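You operate a simulated robot arm through the tools that you are given. There is no shell and no other tool.

You run a simulated robot arm. Do the job below in one go: nothing can be reset, and whatever is moved stays where it is left.

Task
Clamp the purple slat to the long block in the bar clamp.
Fine: tack it clean first with the green block and put that back; long block by the tall black jaw; slide the red jaw up tight. Set down upright: long block.
Where things are to end (x, y in the base frame): long block within 30 mm of [600, 240]; slat with the purple tab within 30 mm of [600, 330].

Only the result counts: the job must be done as asked and must still hold three seconds after the hand-in. Knocking over, shifting, dropping, spilling or breaking anything else fails it.

Robot
A 6-joint arm with a two-finger gripper, fixed in place. Base frame: the origin is on the floor under the middle of its stand, x ahead of it, y to its left, z up. Lengths are in mm, angles in degrees, forces in N, time in s.
With the tool pointing down near the work surface it reaches from about 320 to 640 mm from the base axis. Its first joint turns from -166.0 to 166.0 degrees. Payload 3.18 kg.
Tool frame: the origin (TCP) lies between the finger pads and is the grasp point; the fingertips stand 30 mm ahead of it; z points along the fingers, y is the line along which they close. The gripper opens to 144 mm; its body begins 103 mm behind the TCP.
Orientation is told as [roll, pitch, yaw] about the base's x, y, z axes, in that order, counted from this pose: with the fingers straight down and closing along the base's y, the tool's x points along the base's -x, its y along +y and its z along -z.

Tools
- The arm moves only by the tool arm_command. Its argument "rows" is a list of rows, each a list of 7 numbers: the turn, a rotation vector about the base's x, y, z in degrees, then the shift along the base's x, y, z in mm, then the gripper command, from -1 (fully open) to 1 (shut), values between in proportion. In form: [[ax, ay, az, x, y, z, grip], ...]. A call has 1 to 20 rows; each row shifts and turns the commanded pose from where the row before left it. Each row takes 0.2 s and may step no farther than 50 mm and 8.6 degrees from the row before; otherwise, or with a gripper value out of range, the whole call is refused. Where a pose cannot be reached the arm comes as near as it can. A force on the tool above 40 N (or 10 N above the force at the start of the call, whichever is more), or a blocked arm, ends the call early, and 0.2 s more pass. Each finger travels about 186.7 mm/s and halts on what it meets, pressing with about 37 N; the grip force reading is that of the motor and also rises with nothing between the fingers. The clock runs only during rows and for 0.2 s after the last one: add rows that do not move to give the fingers time. It gives the time, the measured TCP pose, the force on the tool (base axes), the opening and the grip force at its end, in the units of the frame above (readings bear some noise), with the torque about the TCP (base axes, N m) and any sound that the robot's microphone picked up.
- Cameras (640 x 400 px; columns grow to the right, rows downward): "scene" is fixed at [50.3, 649.9, 1497.1]; the picture's right is [-0.74, -0.68, 0.00], its down [-0.61, 0.66, -0.43] and it looks along [0.29, -0.32, -0.90] (base axes); focal length 289 px, centre (320, 200). "wrist" rides on the gripper at [76, 16, -143] in the tool frame; the picture's right is [-0.21, 0.98, 0.00], its down [-0.84, -0.18, -0.51] and it looks along [-0.50, -0.11, 0.86] (tool axes); focal length 218 px, centre (320, 200). There is no depth. A picture from a camera that has moved, and an enlarged one, comes with that camera's place and axes in the base frame and with its lens.
- get_image(camera): a new picture of that camera. It takes no simulated time.
- inspect(camera, box): a new picture of the part [left, top, right, bottom] of that camera's present view, enlarged. It takes no simulated time.
- sign_off(): hands the job in; it is judged then, once.

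Nothing tells you positions but the pictures and the camera data. Unless the task says otherwise, let go and move clear before handing in.

The tools are called after "Request:" as name(argument=value, ...) on one line, values as JSON. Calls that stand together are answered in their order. arm_command: Moves the arm, as the interface text tells. Its arguments: {"type":"object","properties":{"rows":{"type":"array","items":{"type":"array","items":{"type":"number"}}}},"required":["rows"]} The other tools are called the same way: get_image (camera) takes a picture; inspect (camera, box) takes an enlarged picture of a part of a camera's view; sign_off () hands the job in.

At the start:

```text
time_s: 0.0
tool_pos: [228.9, 276.7, 1017.7]
orientation: [0.0, 0.1, 0.0]
wrist_force: [0.0, -0.4, -0.5]
wrist_torque: [-0.02, 0.02, 0.0]
gripper_width: 144.2
grasp_force: 0.1
```

scene: 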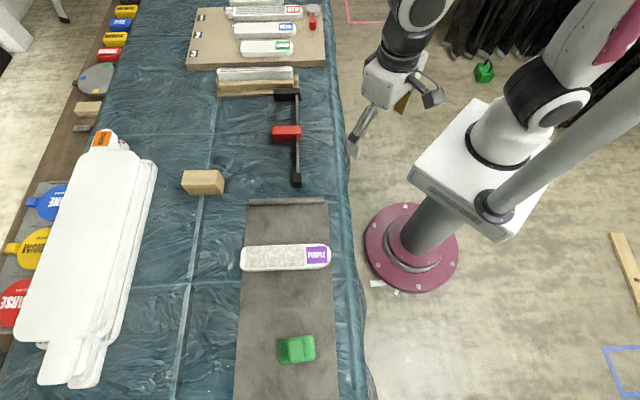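
wrist: 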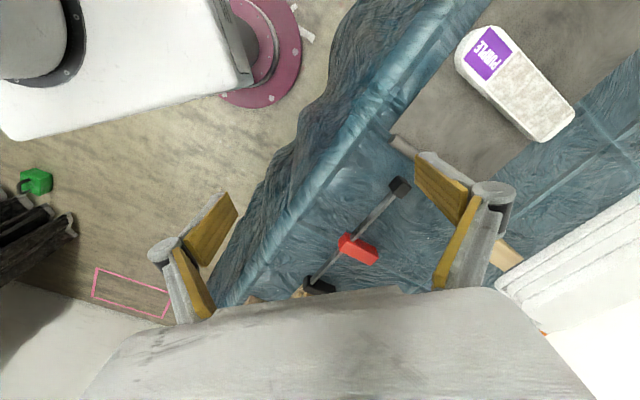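

I see a table with a bar clamp (black fixed jaw, red sliding jaw), a purple-tabbed slat on a dark mat, a green block (tack/sanding block), and a long block near the clamp. I'll look closer before moving anything.

Request:
inspect(camera="scene", box=[170, 50, 350, 200])

Request:
inspect(camera="scene", box=[220, 180, 360, 400])

Request:
inspect(camera="scene", box=[170, 0, 350, 110])

Request:
inspect(camera="wrist", box=[220, 100, 480, 320])

```text
2.67 times, centred on (260, 125) of scene
camera zoom: at [50.3, 649.9, 1497.1], right [-0.74, -0.68, 0.0], down [-0.61, 0.66, -0.43], along [0.29, -0.32, -0.9], focal length 770 px, centre (480, 400)
```

zoom: 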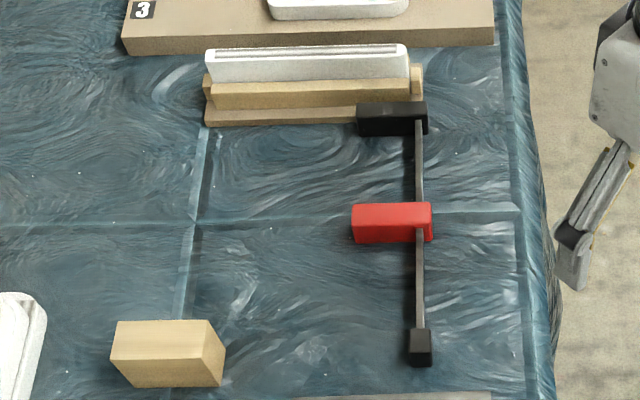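

```text
1.82 times, centred on (290, 290) of scene
camera zoom: at [50.3, 649.9, 1497.1], right [-0.74, -0.68, 0.0], down [-0.61, 0.66, -0.43], along [0.29, -0.32, -0.9], focal length 525 px, centre (374, 36)
```

zoom: 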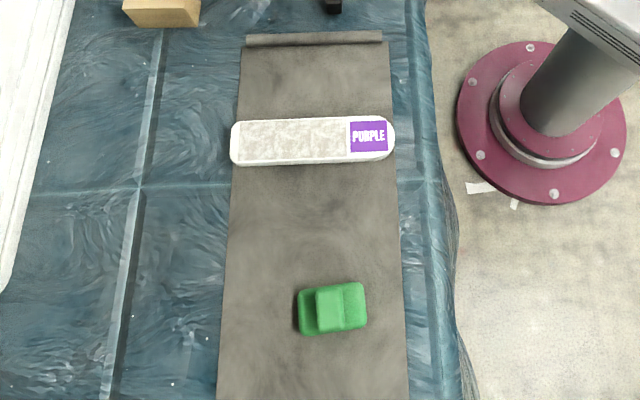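

```text
3.56 times, centred on (260, 55) of scene
camera zoom: at [50.3, 649.9, 1497.1], right [-0.74, -0.68, 0.0], down [-0.61, 0.66, -0.43], along [0.29, -0.32, -0.9], focal length 1026 px, centre (533, 716)
```

zoom: 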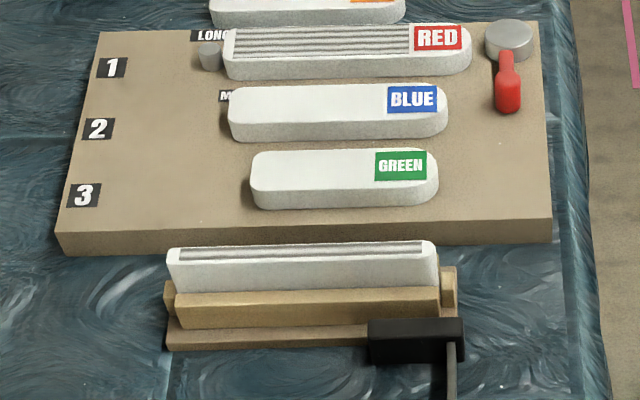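

```text
1.82 times, centred on (350, 210) of wrist
camera zoom: at [151.5, 295.4, 1161.3], right [0.21, 0.98, 0.0], down [0.84, -0.18, 0.51], along [0.5, -0.11, -0.86], focal length 397 px, centre (266, 182)
```

zoom: 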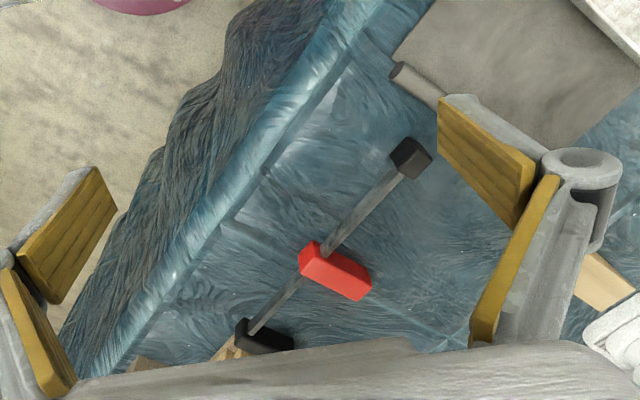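

The purple slat and green block lie on the grey mat, the clamp sits with its tall black jaw at roughly (615, 190), and a wooden block lies far out near (560, 580). I'll move the arm, staying high, to get better wrist views of the clamp and the candidate blocks.

Request:
arm_command(rows=[[0, 0, 0, 40, 10, 15, -1], [0, 0, 0, 40, 10, 15, -1], [0, 0, 0, 40, 5, 10, -1], [0, 0, 0, 0, 0, 0, -1]])

Request:
get_image(camera="wrist")

Request:
get_image(camera="scene")

```text
time_s: 1.0
tool_pos: [337.8, 290.9, 1003.9]
orientation: [0.3, -0.3, 0.1]
wrist_force: [0.0, 0.4, 0.0]
wrist_torque: [-0.04, 0.0, -0.01]
gripper_width: 143.7
grasp_force: 0.1
out of reach, approached as far as the arm can: row 1, 2, 3
```

```text
taken
camera wrist: at [261.8, 307.8, 1147.2], right [0.21, 0.98, 0.01], down [0.84, -0.18, 0.51], along [0.5, -0.1, -0.86], focal length 218 px, centre (320, 200)
```

wrist: 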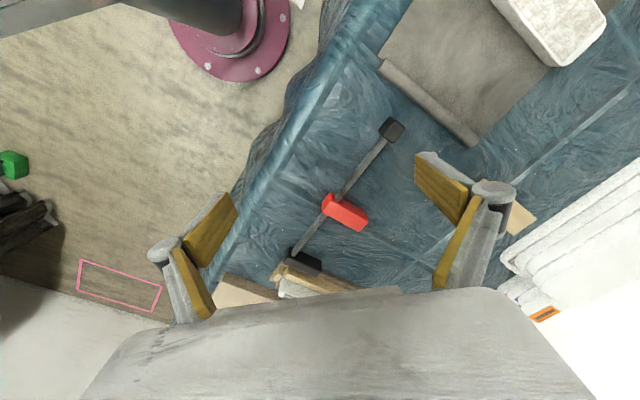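

```text
taken
```

scene: 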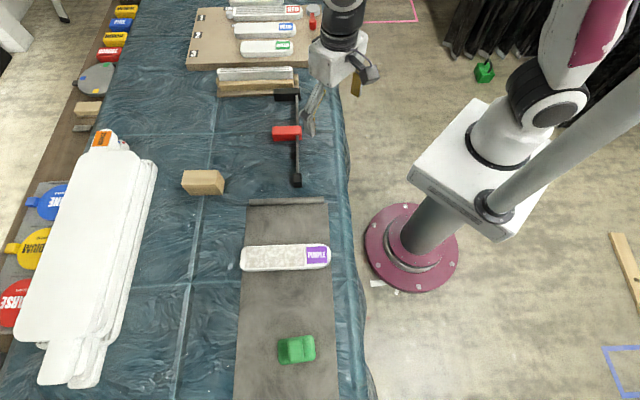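

The arm's reach up high is limited, but this view shows the clamp clearly. I'll zoom in to triangulate the clamp, table height and blocks.

Request:
inspect(camera="wrist", box=[260, 100, 420, 300])

Request:
inspect(camera="wrist", box=[200, 220, 400, 310])

Request:
inspect(camera="scene", box=[200, 50, 320, 125])

Request:
inspect(camera="scene", box=[240, 100, 340, 200])

Request:
inspect(camera="scene", box=[160, 150, 240, 210])

Request:
inspect(camera="scene", box=[225, 230, 345, 380])

Request:
inspect(camera="scene", box=[0, 0, 160, 140])

```text
2.00 times, centred on (340, 200) of wrist
camera zoom: at [261.8, 307.8, 1147.2], right [0.21, 0.98, 0.01], down [0.84, -0.18, 0.51], along [0.5, -0.1, -0.86], focal length 436 px, centre (280, 200)
```

zoom: 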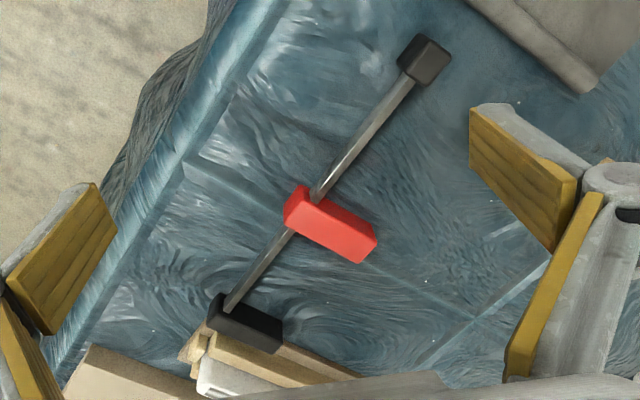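

```text
3.20 times, centred on (300, 265) of wrist
camera zoom: at [261.8, 307.8, 1147.2], right [0.21, 0.98, 0.01], down [0.84, -0.18, 0.51], along [0.5, -0.1, -0.86], focal length 698 px, centre (384, -8)
```

zoom: 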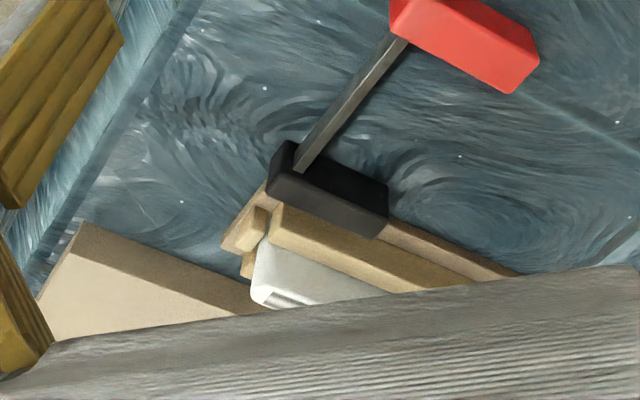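

```text
5.33 times, centred on (260, 88) of scene
camera zoom: at [50.3, 649.9, 1497.1], right [-0.74, -0.68, 0.0], down [-0.61, 0.66, -0.43], along [0.29, -0.32, -0.9], focal length 1539 px, centre (640, 800)
```

zoom: 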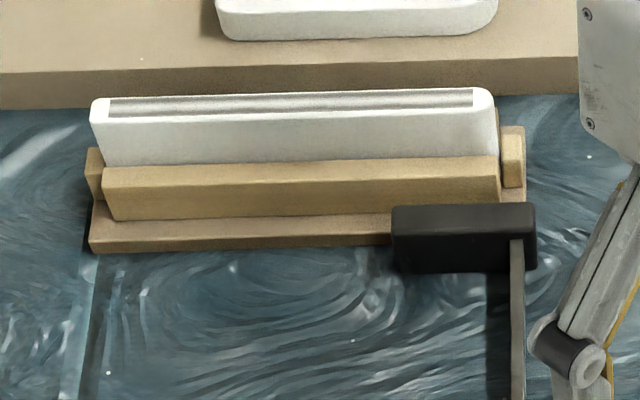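

```text
4.00 times, centred on (290, 150) of scene
camera zoom: at [50.3, 649.9, 1497.1], right [-0.74, -0.68, 0.0], down [-0.61, 0.66, -0.43], along [0.29, -0.32, -0.9], focal length 1154 px, centre (440, 400)
```

zoom: 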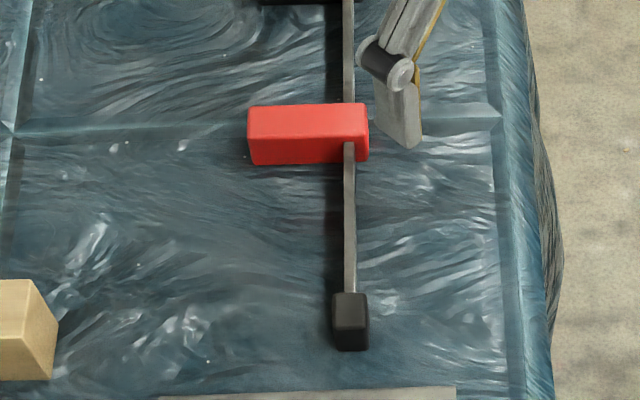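

```text
6.67 times, centred on (200, 180) of scene
camera zoom: at [50.3, 649.9, 1497.1], right [-0.74, -0.68, 0.0], down [-0.61, 0.66, -0.43], along [0.29, -0.32, -0.9], focal length 1924 px, centre (1120, 333)
```

zoom: 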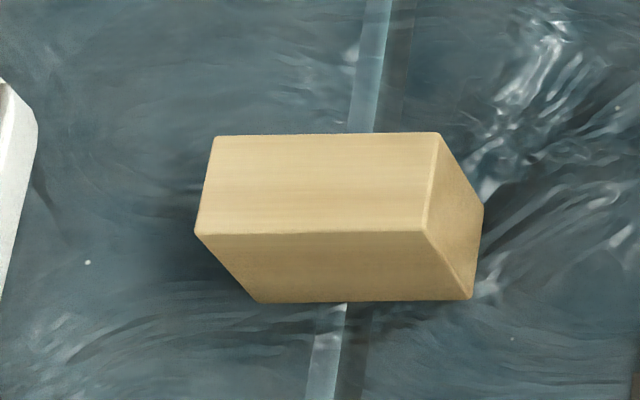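

```text
2.67 times, centred on (285, 305) of scene
camera zoom: at [50.3, 649.9, 1497.1], right [-0.74, -0.68, 0.0], down [-0.61, 0.66, -0.43], along [0.29, -0.32, -0.9], focal length 770 px, centre (413, -80)
```

zoom: 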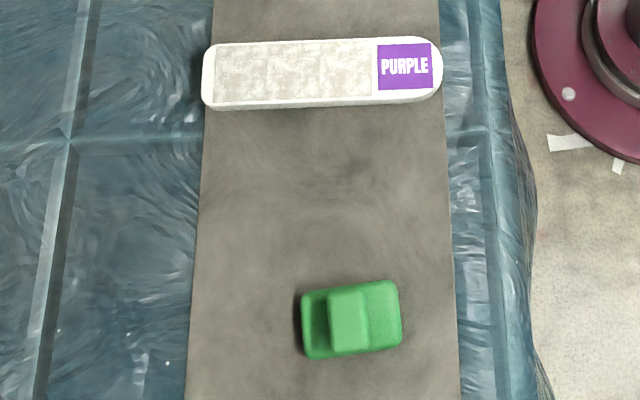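

```text
2.86 times, centred on (80, 70) of scene
camera zoom: at [50.3, 649.9, 1497.1], right [-0.74, -0.68, 0.0], down [-0.61, 0.66, -0.43], along [0.29, -0.32, -0.9], focal length 825 px, centre (1006, 571)
```

zoom: 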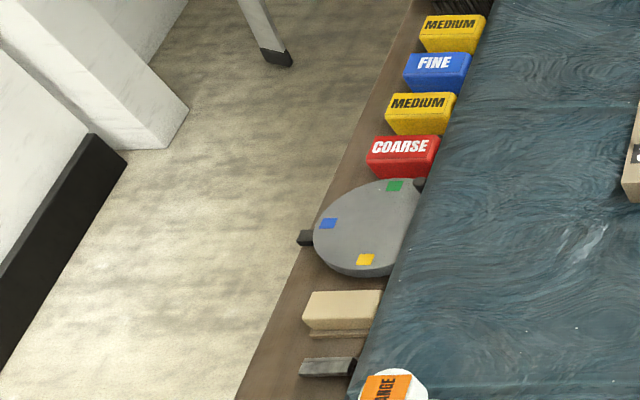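

The table top is at roughly z = 775, and the wooden block measures about 87 × 44 × 60 mm at about (541, 583). I'll check the labels on the board and the piece in the rack so I know which one is the "long block".

Request:
inspect(camera="scene", box=[180, 0, 260, 50])

Request:
inspect(camera="scene", box=[250, 0, 330, 50])

Request:
inspect(camera="scene", box=[60, 80, 140, 150])

Request:
inspect(camera="scene", box=[230, 235, 340, 280])

Request:
inspect(camera="scene", box=[250, 310, 350, 380])

Request:
inspect(camera="scene", box=[250, 80, 330, 150])

```text
8.00 times, centred on (220, 25) of scene
camera zoom: at [50.3, 649.9, 1497.1], right [-0.74, -0.68, 0.0], down [-0.61, 0.66, -0.43], along [0.29, -0.32, -0.9], focal length 2309 px, centre (1120, 1600)
```

zoom: 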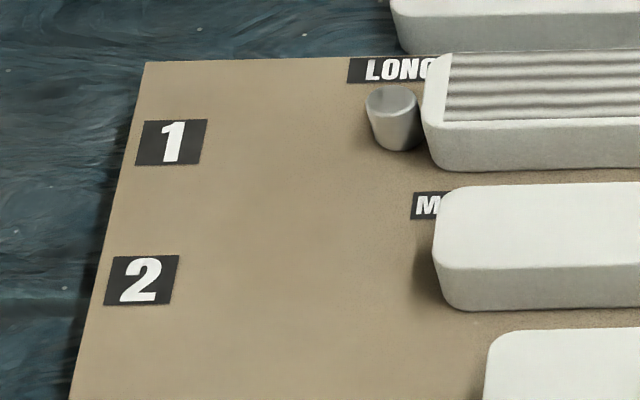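

```text
8.00 times, centred on (290, 25) of scene
camera zoom: at [50.3, 649.9, 1497.1], right [-0.74, -0.68, 0.0], down [-0.61, 0.66, -0.43], along [0.29, -0.32, -0.9], focal length 2309 px, centre (560, 1600)
```

zoom: 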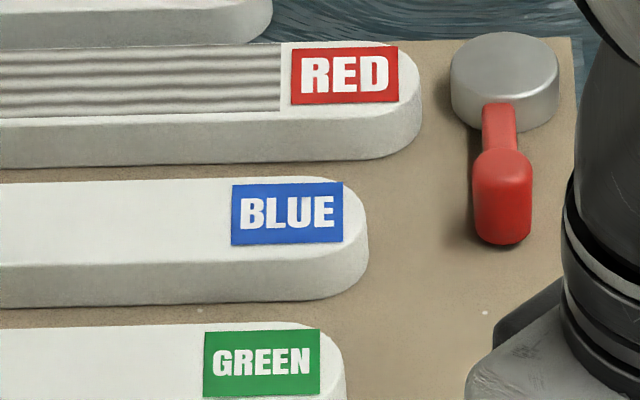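

```text
5.71 times, centred on (100, 115) of scene
camera zoom: at [50.3, 649.9, 1497.1], right [-0.74, -0.68, 0.0], down [-0.61, 0.66, -0.43], along [0.29, -0.32, -0.9], focal length 1649 px, centre (1577, 686)
```

zoom: 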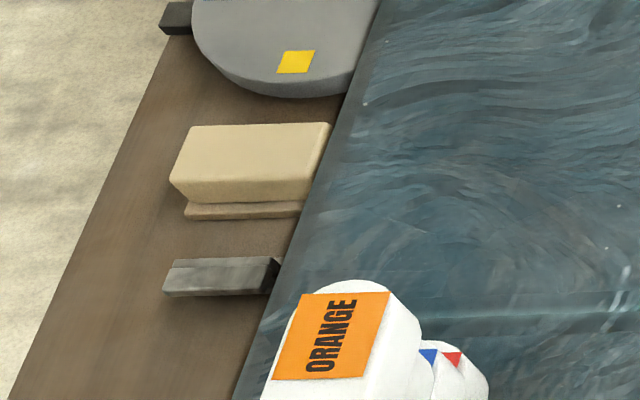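

```text
5.82 times, centred on (285, 258) of scene
camera zoom: at [50.3, 649.9, 1497.1], right [-0.74, -0.68, 0.0], down [-0.61, 0.66, -0.43], along [0.29, -0.32, -0.9], focal length 1679 px, centre (524, -134)
```

zoom: 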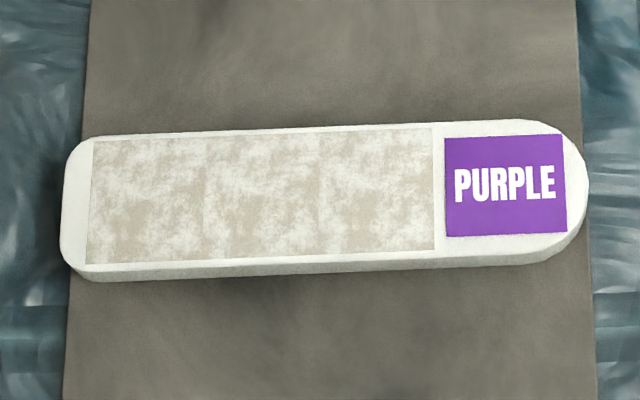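

```text
5.71 times, centred on (300, 345) of scene
camera zoom: at [50.3, 649.9, 1497.1], right [-0.74, -0.68, 0.0], down [-0.61, 0.66, -0.43], along [0.29, -0.32, -0.9], focal length 1649 px, centre (434, -629)
```

zoom: 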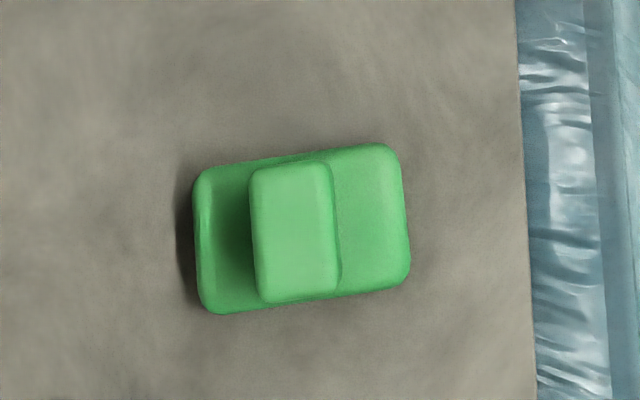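

```text
5.71 times, centred on (290, 115) of scene
camera zoom: at [50.3, 649.9, 1497.1], right [-0.74, -0.68, 0.0], down [-0.61, 0.66, -0.43], along [0.29, -0.32, -0.9], focal length 1649 px, centre (491, 686)
```

zoom: 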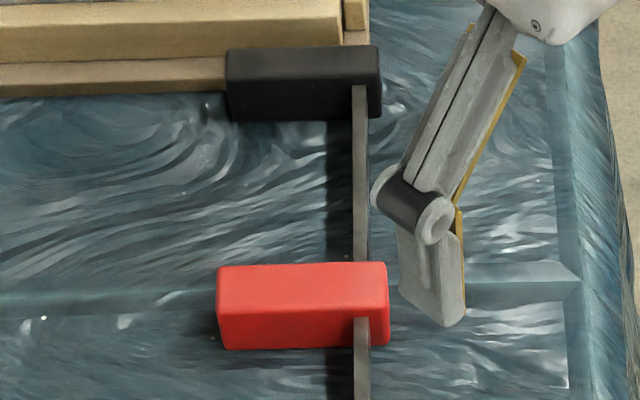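

The wooden block is the only piece that fits in the clamp throat beside the bar, so I take it as the long block. The slat's face has three dusty patches. I'll turn the tool 45° to line up with the table axes and look at the clamp from closer.

Request:
arm_command(rows=[[0, 0, 7.5, 20.3, -30.8, -9, -1], [0, 0, 7.5, 20.3, -30.8, -9, -1], [0, 0, 7.5, 20.3, -30.8, -9, -1], [0, 0, 7.5, 20.3, -30.8, -9, -1], [0, 0, 7.5, 20.3, -30.8, -9, -1], [0, 0, 7.5, 20.3, -30.8, -9, -1], [0, 0, 0, 0, 0, 0, -1]])

Request:
get_image(camera="wrist")

Request:
get_image(camera="scene")

```text
time_s: 2.6
tool_pos: [460.2, 107.2, 952.0]
orientation: [0.0, -0.1, 45.2]
wrist_force: [0.3, 0.7, -0.1]
wrist_torque: [0.0, -0.02, 0.02]
gripper_width: 143.9
grasp_force: 0.0
```

```text
taken
camera wrist: at [395.3, 65.5, 1095.2], right [-0.55, 0.84, 0.0], down [0.72, 0.47, 0.51], along [0.43, 0.28, -0.86], focal length 218 px, centre (320, 200)
```

wrist: 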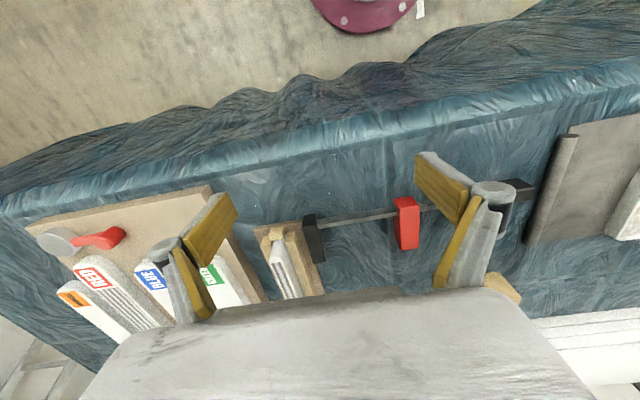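

```text
taken
```

scene: 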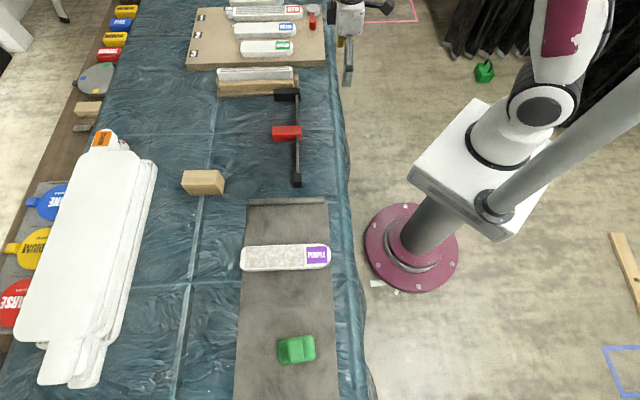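

Good view along the table axes. I'll zoom in on the clamp jaws.

Request:
inspect(camera="wrist", box=[240, 170, 440, 295])

Request:
inspect(camera="wrist", box=[280, 190, 360, 270])

Request:
inspect(camera="wrist", box=[360, 180, 440, 260])

```text
3.20 times, centred on (340, 232) of wrist
camera zoom: at [395.3, 65.5, 1095.2], right [-0.55, 0.84, 0.0], down [0.72, 0.47, 0.51], along [0.43, 0.28, -0.86], focal length 698 px, centre (256, 96)
```

zoom: 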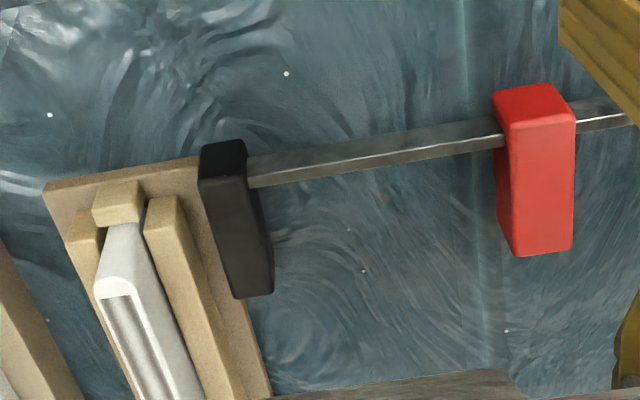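

```text
5.00 times, centred on (320, 230) of wrist
camera zoom: at [395.3, 65.5, 1095.2], right [-0.55, 0.84, 0.0], down [0.72, 0.47, 0.51], along [0.43, 0.28, -0.86], focal length 1091 px, centre (320, 50)
```

zoom: 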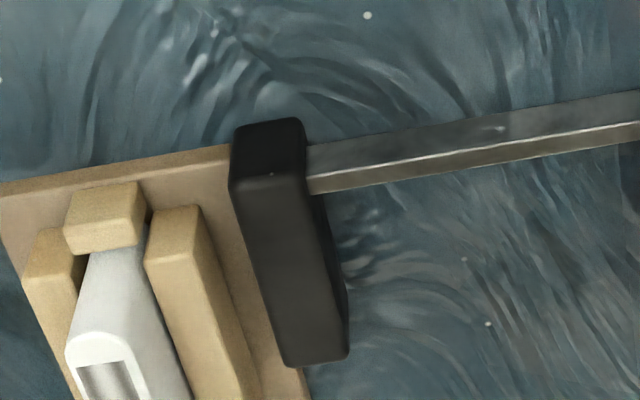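

```text
5.00 times, centred on (400, 220) of wrist
camera zoom: at [395.3, 65.5, 1095.2], right [-0.55, 0.84, 0.0], down [0.72, 0.47, 0.51], along [0.43, 0.28, -0.86], focal length 1091 px, centre (-80, 100)
```

zoom: 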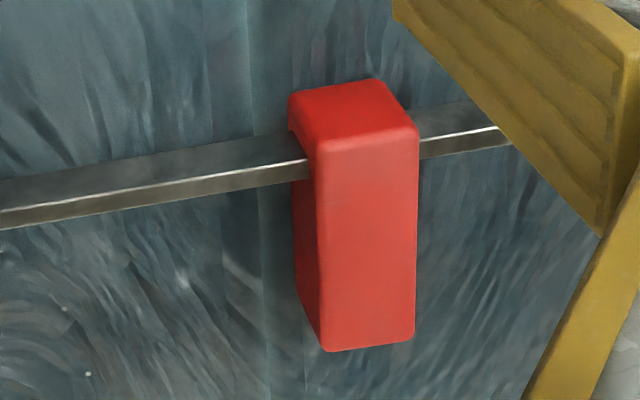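

The clamp is now clear: the black jaw's face and bar line up with the 45° table axes, and the block's long side will fit along the jaw. Next I'll go look at the slat and the green block from closer.

Request:
arm_command(rows=[[0, 0, 0, -34, 34, 0, -1], [0, 0, 0, -34, 34, 0, -1], [0, 0, 0, -34, 34, 0, -1], [0, 0, 0, -34, 34, 0, -1], [0, 0, 0, -34, 34, 0, -1], [0, 0, 0, -34, 34, 0, -1], [0, 0, 0, -34, 34, 0, -1], [0, 0, 0, -34, 34, 0, -1], [0, 0, 0, -34, 34, 0, -1], [0, 0, 0, -34, 34, 0, -1], [0, 0, 0, 0, 0, 0, -1]])

Request:
get_image(camera="wrist")

Request:
get_image(camera="scene")

```text
time_s: 5.0
tool_pos: [120.2, 451.4, 953.2]
orientation: [0.0, -0.1, 45.0]
wrist_force: [0.0, -0.5, -0.3]
wrist_torque: [-0.02, -0.01, 0.0]
gripper_width: 144.0
grasp_force: 0.0
```

```text
taken
camera wrist: at [54.9, 410.2, 1096.5], right [-0.54, 0.84, 0.0], down [0.72, 0.47, 0.51], along [0.43, 0.28, -0.86], focal length 218 px, centre (320, 200)
```

wrist: 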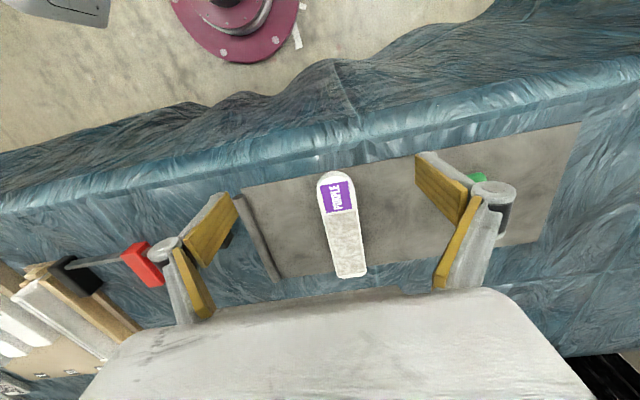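

```text
taken
```

scene: 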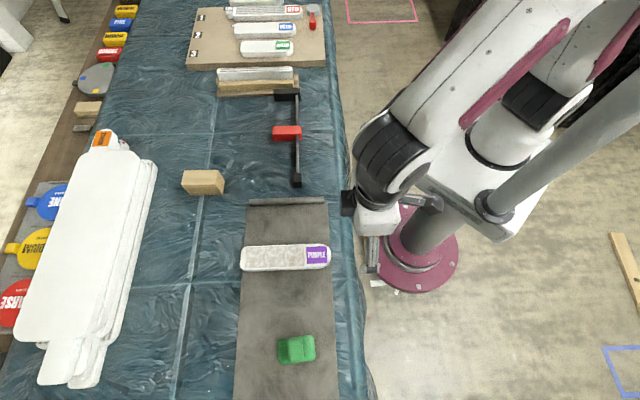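

Request:
inspect(camera="wrist", box=[290, 160, 390, 290])

Request:
inspect(camera="wrist", box=[400, 120, 600, 290])

Request:
inspect(camera="wrist", box=[140, 160, 280, 330])

```text
3.08 times, centred on (340, 225) of wrist
camera zoom: at [54.9, 410.2, 1096.5], right [-0.54, 0.84, 0.0], down [0.72, 0.47, 0.51], along [0.43, 0.28, -0.86], focal length 672 px, centre (258, 123)
```

zoom: 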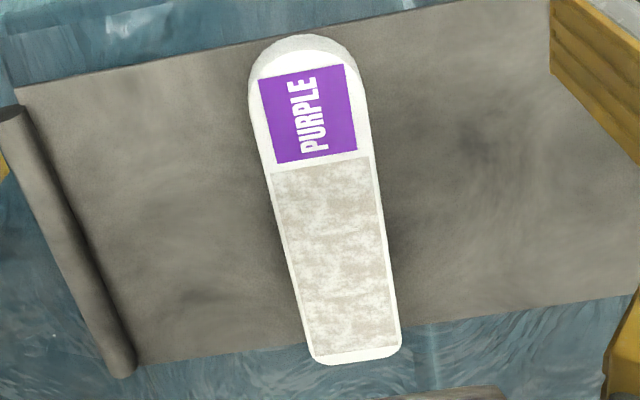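

```text
2.35 times, centred on (500, 205) of wrist
camera zoom: at [54.9, 410.2, 1096.5], right [-0.54, 0.84, 0.0], down [0.72, 0.47, 0.51], along [0.43, 0.28, -0.86], focal length 514 px, centre (-104, 188)
```

zoom: 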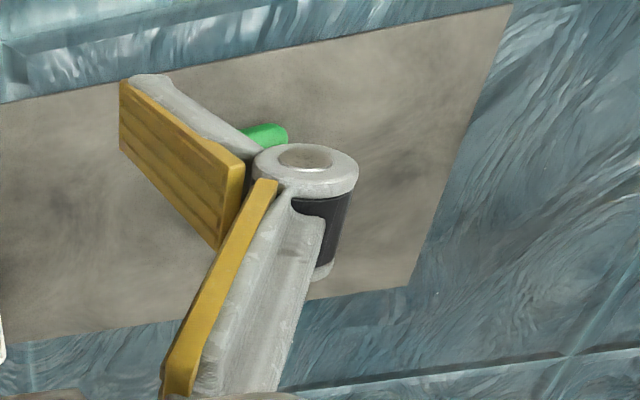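

```text
2.35 times, centred on (210, 245) of wrist
camera zoom: at [54.9, 410.2, 1096.5], right [-0.54, 0.84, 0.0], down [0.72, 0.47, 0.51], along [0.43, 0.28, -0.86], focal length 514 px, centre (579, 94)
```

zoom: 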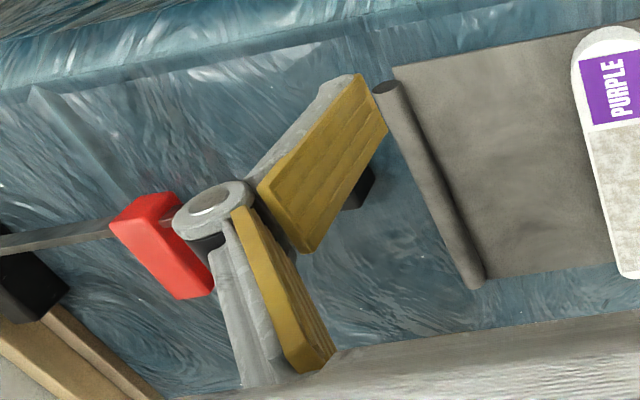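

The fingers have an outer knuckle well behind the tips. To cross-check the two cameras against the measured tool pose, I'll zoom in on the gripper from the scene camera.

Request:
inspect(camera="scene", box=[330, 180, 430, 290])

```text
3.64 times, centred on (380, 235) of scene
camera zoom: at [50.3, 649.9, 1497.1], right [-0.74, -0.68, 0.0], down [-0.61, 0.66, -0.43], along [0.29, -0.32, -0.9], focal length 1050 px, centre (102, 73)
```

zoom: 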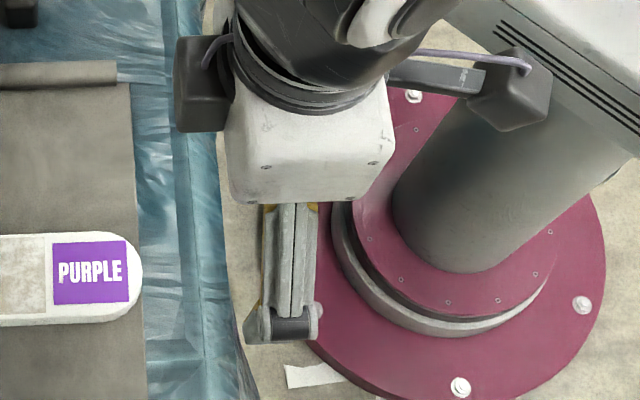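

Scene and wrist estimates differ by only a few millimetres, and the truth lies in between. Now I'll move over to look at the green block.

Request:
arm_command(rows=[[0, 0, 0, -38.2, 20.1, -9, -1], [0, 0, 0, -38.2, 20.1, -9, -1], [0, 0, 0, -38.2, 20.1, -9, -1], [0, 0, 0, -38.2, 20.1, -9, -1], [0, 0, 0, -38.2, 20.1, -9, -1], [0, 0, 0, 0, 0, 0, -1]])

Request:
get_image(camera="wrist")

Request:
inspect(camera="wrist", box=[270, 180, 410, 300])

Request:
get_image(camera="scene")

```text
time_s: 6.4
tool_pos: [-72.3, 549.7, 907.2]
orientation: [0.0, 0.1, 45.1]
wrist_force: [-1.0, 0.2, 0.5]
wrist_torque: [0.02, 0.0, -0.03]
gripper_width: 143.9
grasp_force: 0.0
```

```text
taken
camera wrist: at [-137.1, 508.8, 1050.9], right [-0.54, 0.84, 0.0], down [0.72, 0.47, 0.51], along [0.43, 0.28, -0.86], focal length 218 px, centre (320, 200)
```

wrist: 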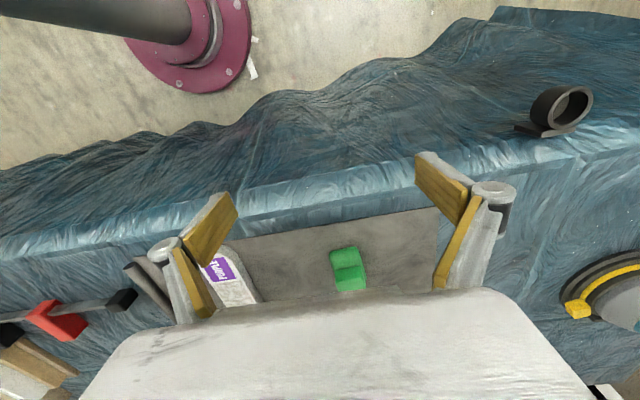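

```text
3.33 times, centred on (340, 240) of wrist
camera zoom: at [-137.1, 508.8, 1050.9], right [-0.54, 0.84, 0.0], down [0.72, 0.47, 0.51], along [0.43, 0.28, -0.86], focal length 728 px, centre (253, 67)
```

zoom: 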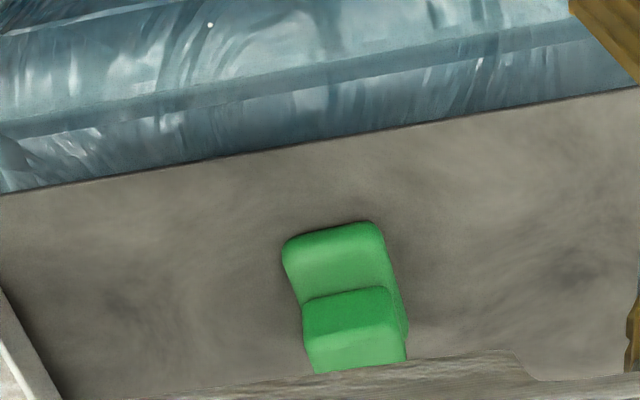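

```text
taken
```

scene: 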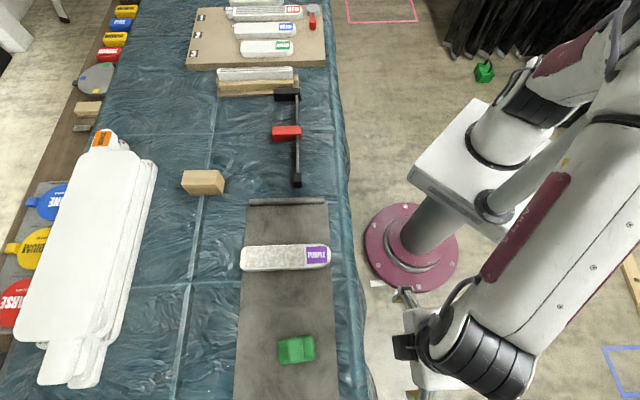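

The two cameras disagree slightly on height, so I'll touch the mat with closed fingertips at a clear spot between the slat and the green block to get the true surface height.

Request:
arm_command(rows=[[0, 0, 0, 37.1, 10.3, -11.4, 0.6], [0, 0, 0, 37.1, 10.3, -11.4, 1], [0, 0, 0, 37.1, 10.3, -11.4, 1], [0, 0, 0, 37.1, 10.3, -11.4, 1], [0, 0, 0, 37.1, 10.3, -11.4, 1], [0, 0, 0, 0, 0, -15, 1], [0, 0, 0, 0, 0, 0, 1]])

Request:
get_image(camera="wrist")

Request:
inspect(camera="scene", box=[220, 230, 380, 380])

```text
time_s: 8.0
tool_pos: [115.2, 599.6, 834.6]
orientation: [0.0, 0.0, 45.0]
wrist_force: [-0.1, -0.8, -0.1]
wrist_torque: [-0.02, 0.03, -0.01]
gripper_width: 0.1
grasp_force: 30.9
```

```text
taken
camera wrist: at [49.2, 558.8, 978.9], right [-0.54, 0.84, 0.0], down [0.72, 0.47, 0.51], along [0.43, 0.28, -0.86], focal length 218 px, centre (320, 200)
```

wrist: 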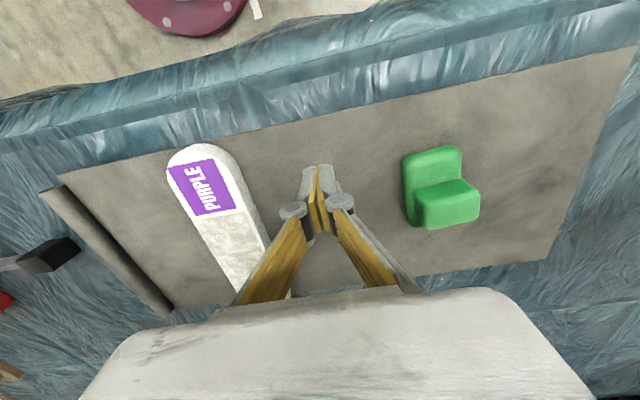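

```text
2.67 times, centred on (300, 305) of scene
camera zoom: at [50.3, 649.9, 1497.1], right [-0.74, -0.68, 0.0], down [-0.61, 0.66, -0.43], along [0.29, -0.32, -0.9], focal length 770 px, centre (373, -80)
```

zoom: 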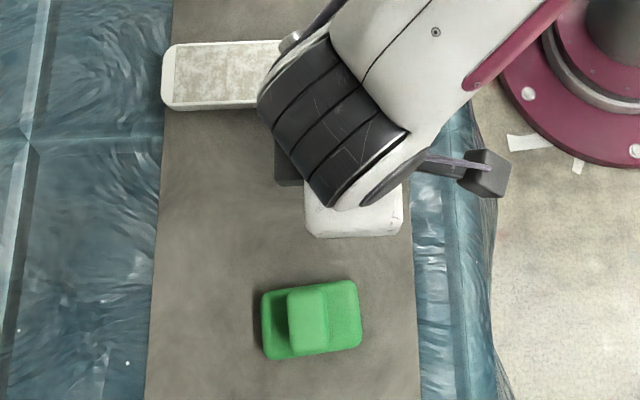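

I have a great view of the green block's handle and the slat. Now touching down gently on the mat.

Request:
arm_command(rows=[[0, 0, 0, 0, 0, -5, 1], [0, 0, 0, 0, 0, -5, 1], [0, 0, 0, 0, 0, -2, 1], [0, 0, 0, 0, 0, -2, 1], [0, 0, 0, 0, 0, -2, 1], [0, 0, 0, 0, 0, -2, 1], [0, 0, 0, 0, 0, -2, 1], [0, 0, 0, 0, 0, -2, 1], [0, 0, 0, 0, 0, -2, 1], [0, 0, 0, 0, 0, -2, 1], [0, 0, 0, 0, 0, -2, 1], [0, 0, 0, 0, 0, -2, 1], [0, 0, 0, 0, 0, -2, 1], [0, 0, 0, 0, 0, -2, 1], [0, 0, 0, 0, 0, -2, 1], [0, 0, 0, 0, 0, -2, 1]])

```text
time_s: 10.4
tool_pos: [113.9, 599.7, 811.0]
orientation: [-0.1, -0.1, 45.0]
wrist_force: [-1.5, -6.0, 9.0]
wrist_torque: [-0.24, 0.09, -0.01]
gripper_width: 6.1
grasp_force: 31.0
stopped in row 12: the force on the tool passed its limit at 45 N (the readings are from after the stop); the commanded pose is now the measured one
```

Request:
arm_command(rows=[[0, 0, 0, 0, 0, 5, 1], [0, 0, 0, 0, 0, 0, 1], [0, 0, 0, 0, 0, 0, 1]])

Request:
arm_command(rows=[[0, 0, 0, 0, 0, -2.5, 1], [0, 0, 0, 0, 0, 0, 1]])

Request:
arm_command(rows=[[0, 0, 0, 0, 0, -1.5, 1], [0, 0, 0, 0, 0, 0, 1]])

Request:
arm_command(rows=[[0, 0, 0, 0, 0, -1, 1], [0, 0, 0, 0, 0, 0, 1]])

Request:
arm_command(rows=[[0, 0, 0, 0, 0, -1, 1], [0, 0, 0, 0, 0, 0, 1]])

```text
time_s: 11.2
tool_pos: [113.7, 601.0, 813.7]
orientation: [0.2, -0.1, 45.1]
wrist_force: [0.5, -0.9, 0.1]
wrist_torque: [0.03, -0.04, 0.0]
gripper_width: 0.0
grasp_force: 30.6
```

```text
time_s: 11.8
tool_pos: [114.0, 599.6, 811.4]
orientation: [0.0, -0.1, 45.0]
wrist_force: [-0.2, 0.2, -0.1]
wrist_torque: [0.03, 0.0, -0.01]
gripper_width: 0.0
grasp_force: 30.7
```

```text
time_s: 12.4
tool_pos: [113.1, 600.3, 809.6]
orientation: [0.1, -0.1, 45.0]
wrist_force: [0.9, 0.4, 0.3]
wrist_torque: [-0.02, 0.0, -0.03]
gripper_width: 6.0
grasp_force: 31.5
```

```text
time_s: 13.1
tool_pos: [114.2, 599.9, 809.6]
orientation: [0.1, -0.2, 45.0]
wrist_force: [0.2, -7.5, 13.6]
wrist_torque: [-0.28, 0.01, 0.04]
gripper_width: 5.8
grasp_force: 30.1
```

```text
time_s: 13.7
tool_pos: [113.5, 599.5, 810.7]
orientation: [0.1, -0.2, 45.1]
wrist_force: [4.5, -12.8, 27.7]
wrist_torque: [-0.36, -0.02, -0.03]
gripper_width: 6.2
grasp_force: 30.2
```

The mat surface is at about z ≈ 779–780. I'll lift back up, and zoom in on the green block's handle.

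Request:
arm_command(rows=[[0, 0, 0, 0, 0, 12, 1], [0, 0, 0, 0, 0, 13, 1], [0, 0, 0, 0, 0, 0, 1]])

Request:
inspect(camera="wrist", box=[380, 130, 500, 240])

Request:
inspect(camera="wrist", box=[150, 130, 310, 300])

Request:
inspect(camera="scene", box=[250, 310, 350, 380])

```text
time_s: 14.4
tool_pos: [112.0, 599.1, 833.1]
orientation: [0.1, -0.1, 45.1]
wrist_force: [-0.2, -0.3, -0.3]
wrist_torque: [0.02, 0.0, 0.02]
gripper_width: 0.1
grasp_force: 30.4
```

```text
3.64 times, centred on (440, 185) of wrist
camera zoom: at [48.3, 558.8, 976.5], right [-0.54, 0.84, 0.0], down [0.72, 0.47, 0.51], along [0.43, 0.28, -0.86], focal length 794 px, centre (-116, 254)
```

zoom: 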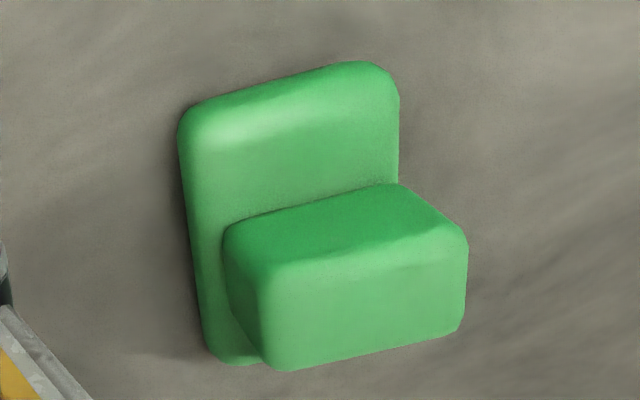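

```text
2.35 times, centred on (230, 215) of wrist
camera zoom: at [48.3, 558.8, 976.5], right [-0.54, 0.84, 0.0], down [0.72, 0.47, 0.51], along [0.43, 0.28, -0.86], focal length 514 px, centre (532, 165)
```

zoom: 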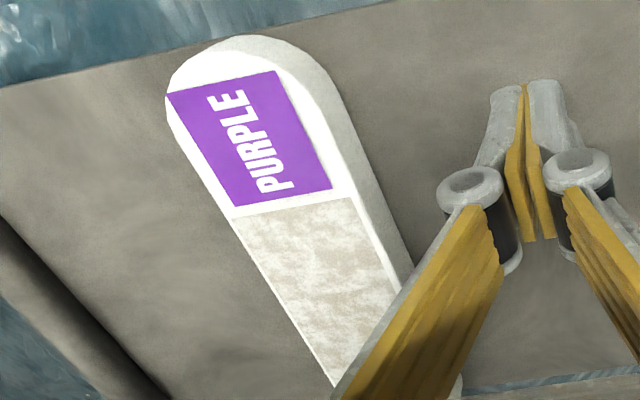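

```text
5.71 times, centred on (300, 345) of scene
camera zoom: at [50.3, 649.9, 1497.1], right [-0.74, -0.68, 0.0], down [-0.61, 0.66, -0.43], along [0.29, -0.32, -0.9], focal length 1649 px, centre (434, -629)
```

zoom: 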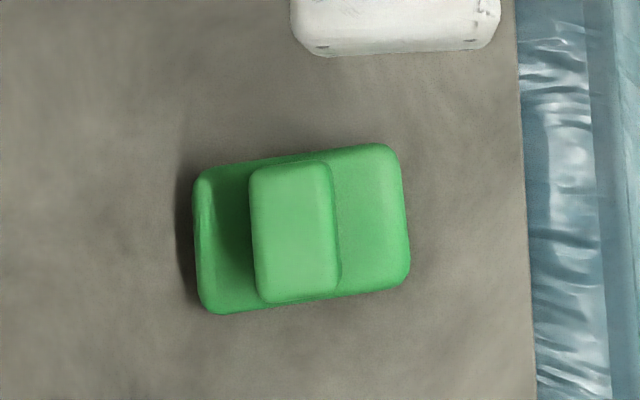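

The green block's base is about 78 × 50 mm with a 28 mm-wide handle topping out near z = 826, centred near n = 548, e = 446 along the table axes and turned about 5°. I'll tilt the tool 25° outward for reach, hover over it with the fingers spread across its width, then check.

Request:
arm_command(rows=[[0, 0, 5, 0, 0, 15, 0.5], [6.38, -5.36, 0, 0, 0, 15, 0], [6.38, -5.36, 0, -13.4, 34.7, 15, -0.25], [6.38, -5.36, 0, -13.4, 34.7, 5, -0.25], [0, 0, 0, -13.4, 34.7, 0, -0.25], [0, 0, 0, 0, 0, 0, -0.25]])

Request:
get_image(camera="wrist")

Request:
inspect(camera="scene", box=[220, 260, 420, 385])

```text
time_s: 15.8
tool_pos: [74.4, 704.8, 884.5]
orientation: [0.0, -25.1, 50.0]
wrist_force: [0.8, -0.1, 0.2]
wrist_torque: [-0.02, -0.03, 0.02]
gripper_width: 89.9
grasp_force: 0.0
```

```text
taken
camera wrist: at [-21.4, 616.9, 981.5], right [-0.63, 0.77, 0.09], down [0.49, 0.3, 0.82], along [0.6, 0.56, -0.57], focal length 218 px, centre (320, 200)
```

wrist: 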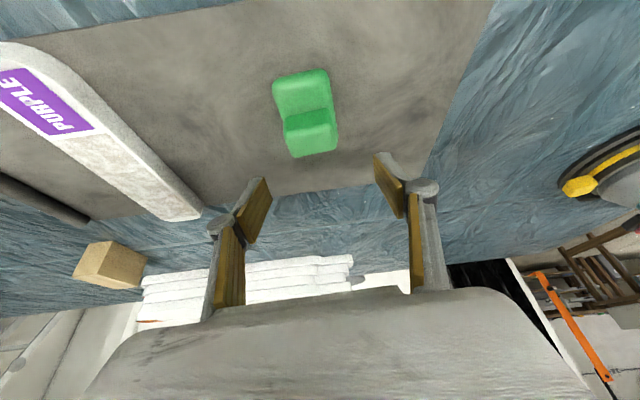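

```text
3.20 times, centred on (320, 322) of scene
camera zoom: at [50.3, 649.9, 1497.1], right [-0.74, -0.68, 0.0], down [-0.61, 0.66, -0.43], along [0.29, -0.32, -0.9], focal length 924 px, centre (320, -192)
```

zoom: 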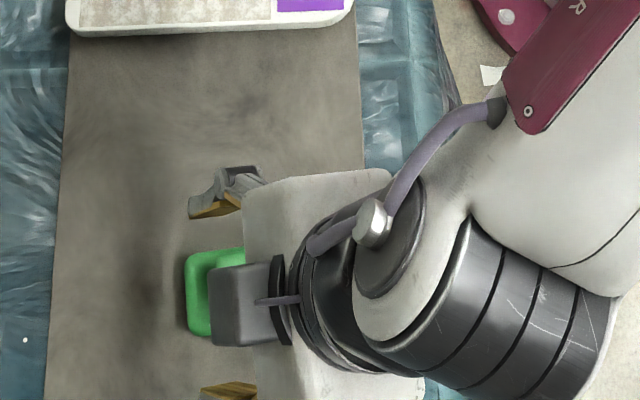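

The alignment across the fingers looks good. I'll descend to straddle the handle, staying just above the mat, and check before closing.

Request:
arm_command(rows=[[0, 0, 0, -1, -1, -20, -0.25], [0, 0, 0, -1, -1, -20, -0.25], [0, 0, 0, 0, 0, -15, -0.25], [0, 0, 0, 0, 0, -9, -0.25], [0, 0, 0, 0, 0, 0, -0.25]])

Request:
get_image(camera="wrist")

Request:
inspect(camera="scene", box=[220, 280, 380, 400])

```text
time_s: 17.1
tool_pos: [69.8, 702.4, 818.4]
orientation: [0.1, -25.1, 50.0]
wrist_force: [0.1, -0.3, -0.1]
wrist_torque: [-0.04, -0.03, 0.02]
gripper_width: 89.7
grasp_force: 0.0
```

```text
taken
camera wrist: at [-24.3, 614.6, 916.6], right [-0.63, 0.77, 0.09], down [0.49, 0.3, 0.82], along [0.6, 0.56, -0.57], focal length 218 px, centre (320, 200)
```

wrist: 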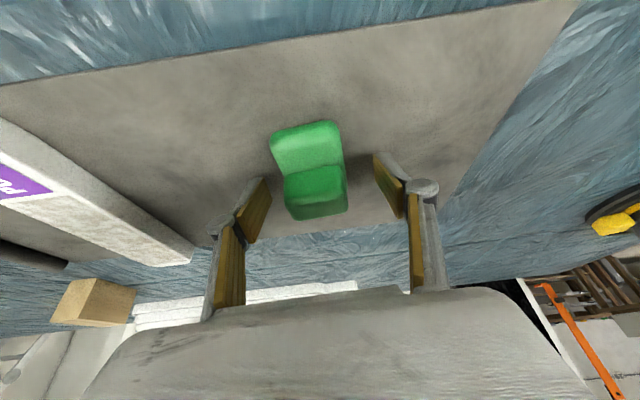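

```text
3.33 times, centred on (300, 340) of scene
camera zoom: at [50.3, 649.9, 1497.1], right [-0.74, -0.68, 0.0], down [-0.61, 0.66, -0.43], along [0.29, -0.32, -0.9], focal length 962 px, centre (387, -267)
```

zoom: 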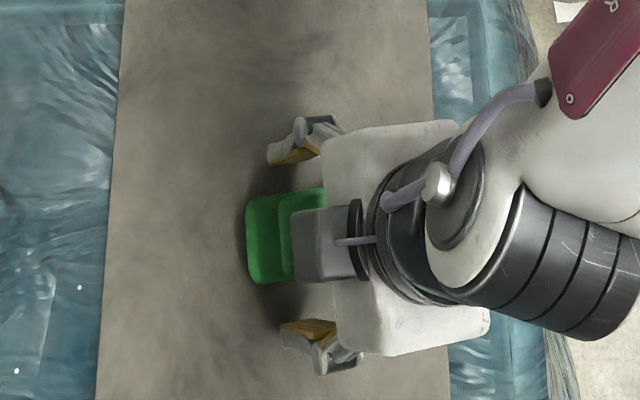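

The fingers straddle the block with the handle between the pads. I'll centre by a couple of millimetres and close.

Request:
arm_command(rows=[[0, 0, 0, 2.3, -1.9, 0, -0.25], [0, 0, 0, 0, 0, 0, 0.1], [0, 0, 0, 0, 0, 0, 0.4], [0, 0, 0, 0, 0, 0, 1], [0, 0, 0, 0, 0, 0, 1]])

Request:
get_image(camera="wrist")

Request:
inspect(camera="scene", box=[220, 280, 380, 400])

```text
time_s: 18.2
tool_pos: [74.6, 700.1, 820.1]
orientation: [0.1, -25.2, 50.0]
wrist_force: [0.7, 0.5, 0.8]
wrist_torque: [0.01, -0.03, 0.01]
gripper_width: 49.2
grasp_force: 37.2
```

```text
taken
camera wrist: at [-21.7, 613.3, 916.8], right [-0.63, 0.77, 0.09], down [0.49, 0.3, 0.82], along [0.6, 0.56, -0.57], focal length 218 px, centre (320, 200)
```

wrist: 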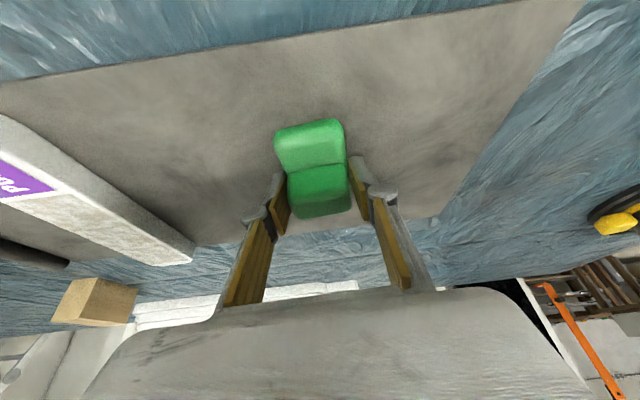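

```text
3.33 times, centred on (300, 340) of scene
camera zoom: at [50.3, 649.9, 1497.1], right [-0.74, -0.68, 0.0], down [-0.61, 0.66, -0.43], along [0.29, -0.32, -0.9], focal length 962 px, centre (387, -267)
```

zoom: 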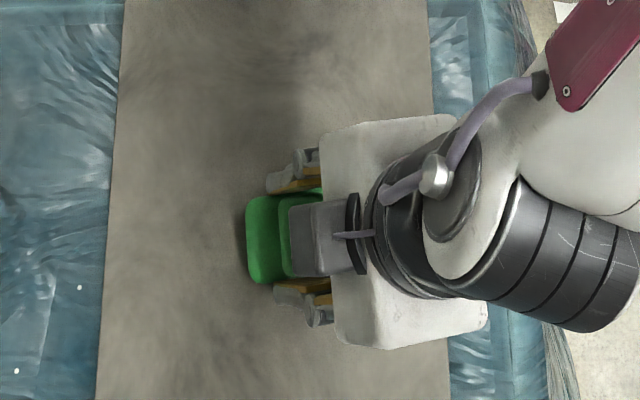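

I have the green block (49 mm grip) and it hasn't shifted. I'll lift it and carry it over the slat's near dusty patch.

Request:
arm_command(rows=[[0, 0, 0, 0, 0, 10, 1], [0, 0, 0, 0, 0, 25, 1], [0, 0, 0, 0, 0, 25, 1], [0, 0, -1, 29, -27.6, 0, 1], [0, 0, -1, 29, -27.6, 0, 1], [0, 0, -1, 29, -27.6, 0, 1], [0, 0, -1, 29, -27.6, 0, 1], [0, 0, -1, 29, -27.6, 0, 1], [0, 0, 0, 0, 0, 0, 1]])

Request:
get_image(camera="wrist")

Request:
inspect(camera="scene", box=[200, 200, 400, 325])

```text
time_s: 20.2
tool_pos: [219.5, 561.1, 883.4]
orientation: [0.1, -25.2, 45.0]
wrist_force: [-0.4, 0.2, -1.3]
wrist_torque: [-0.02, -0.03, 0.01]
gripper_width: 48.8
grasp_force: 36.5
```

```text
taken
camera wrist: at [116.6, 483.0, 979.8], right [-0.56, 0.82, 0.09], down [0.52, 0.26, 0.82], along [0.65, 0.5, -0.57], focal length 218 px, centre (320, 200)
```

wrist: 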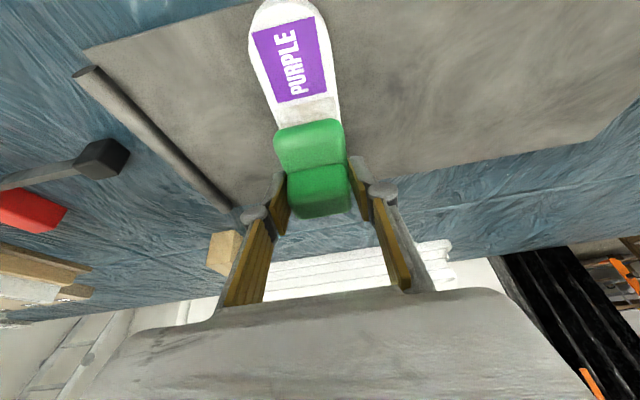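

```text
3.20 times, centred on (300, 262) of scene
camera zoom: at [50.3, 649.9, 1497.1], right [-0.74, -0.68, 0.0], down [-0.61, 0.66, -0.43], along [0.29, -0.32, -0.9], focal length 924 px, centre (384, 0)
```

zoom: 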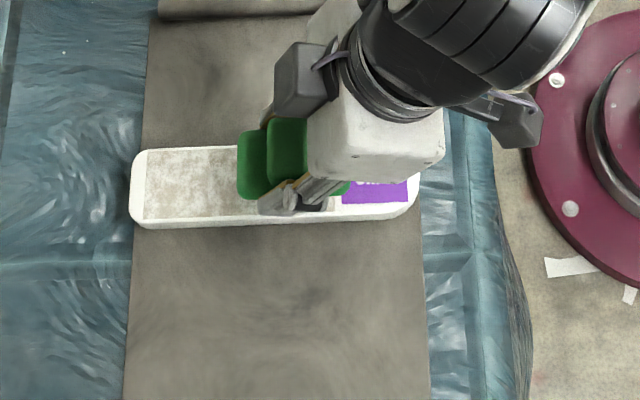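

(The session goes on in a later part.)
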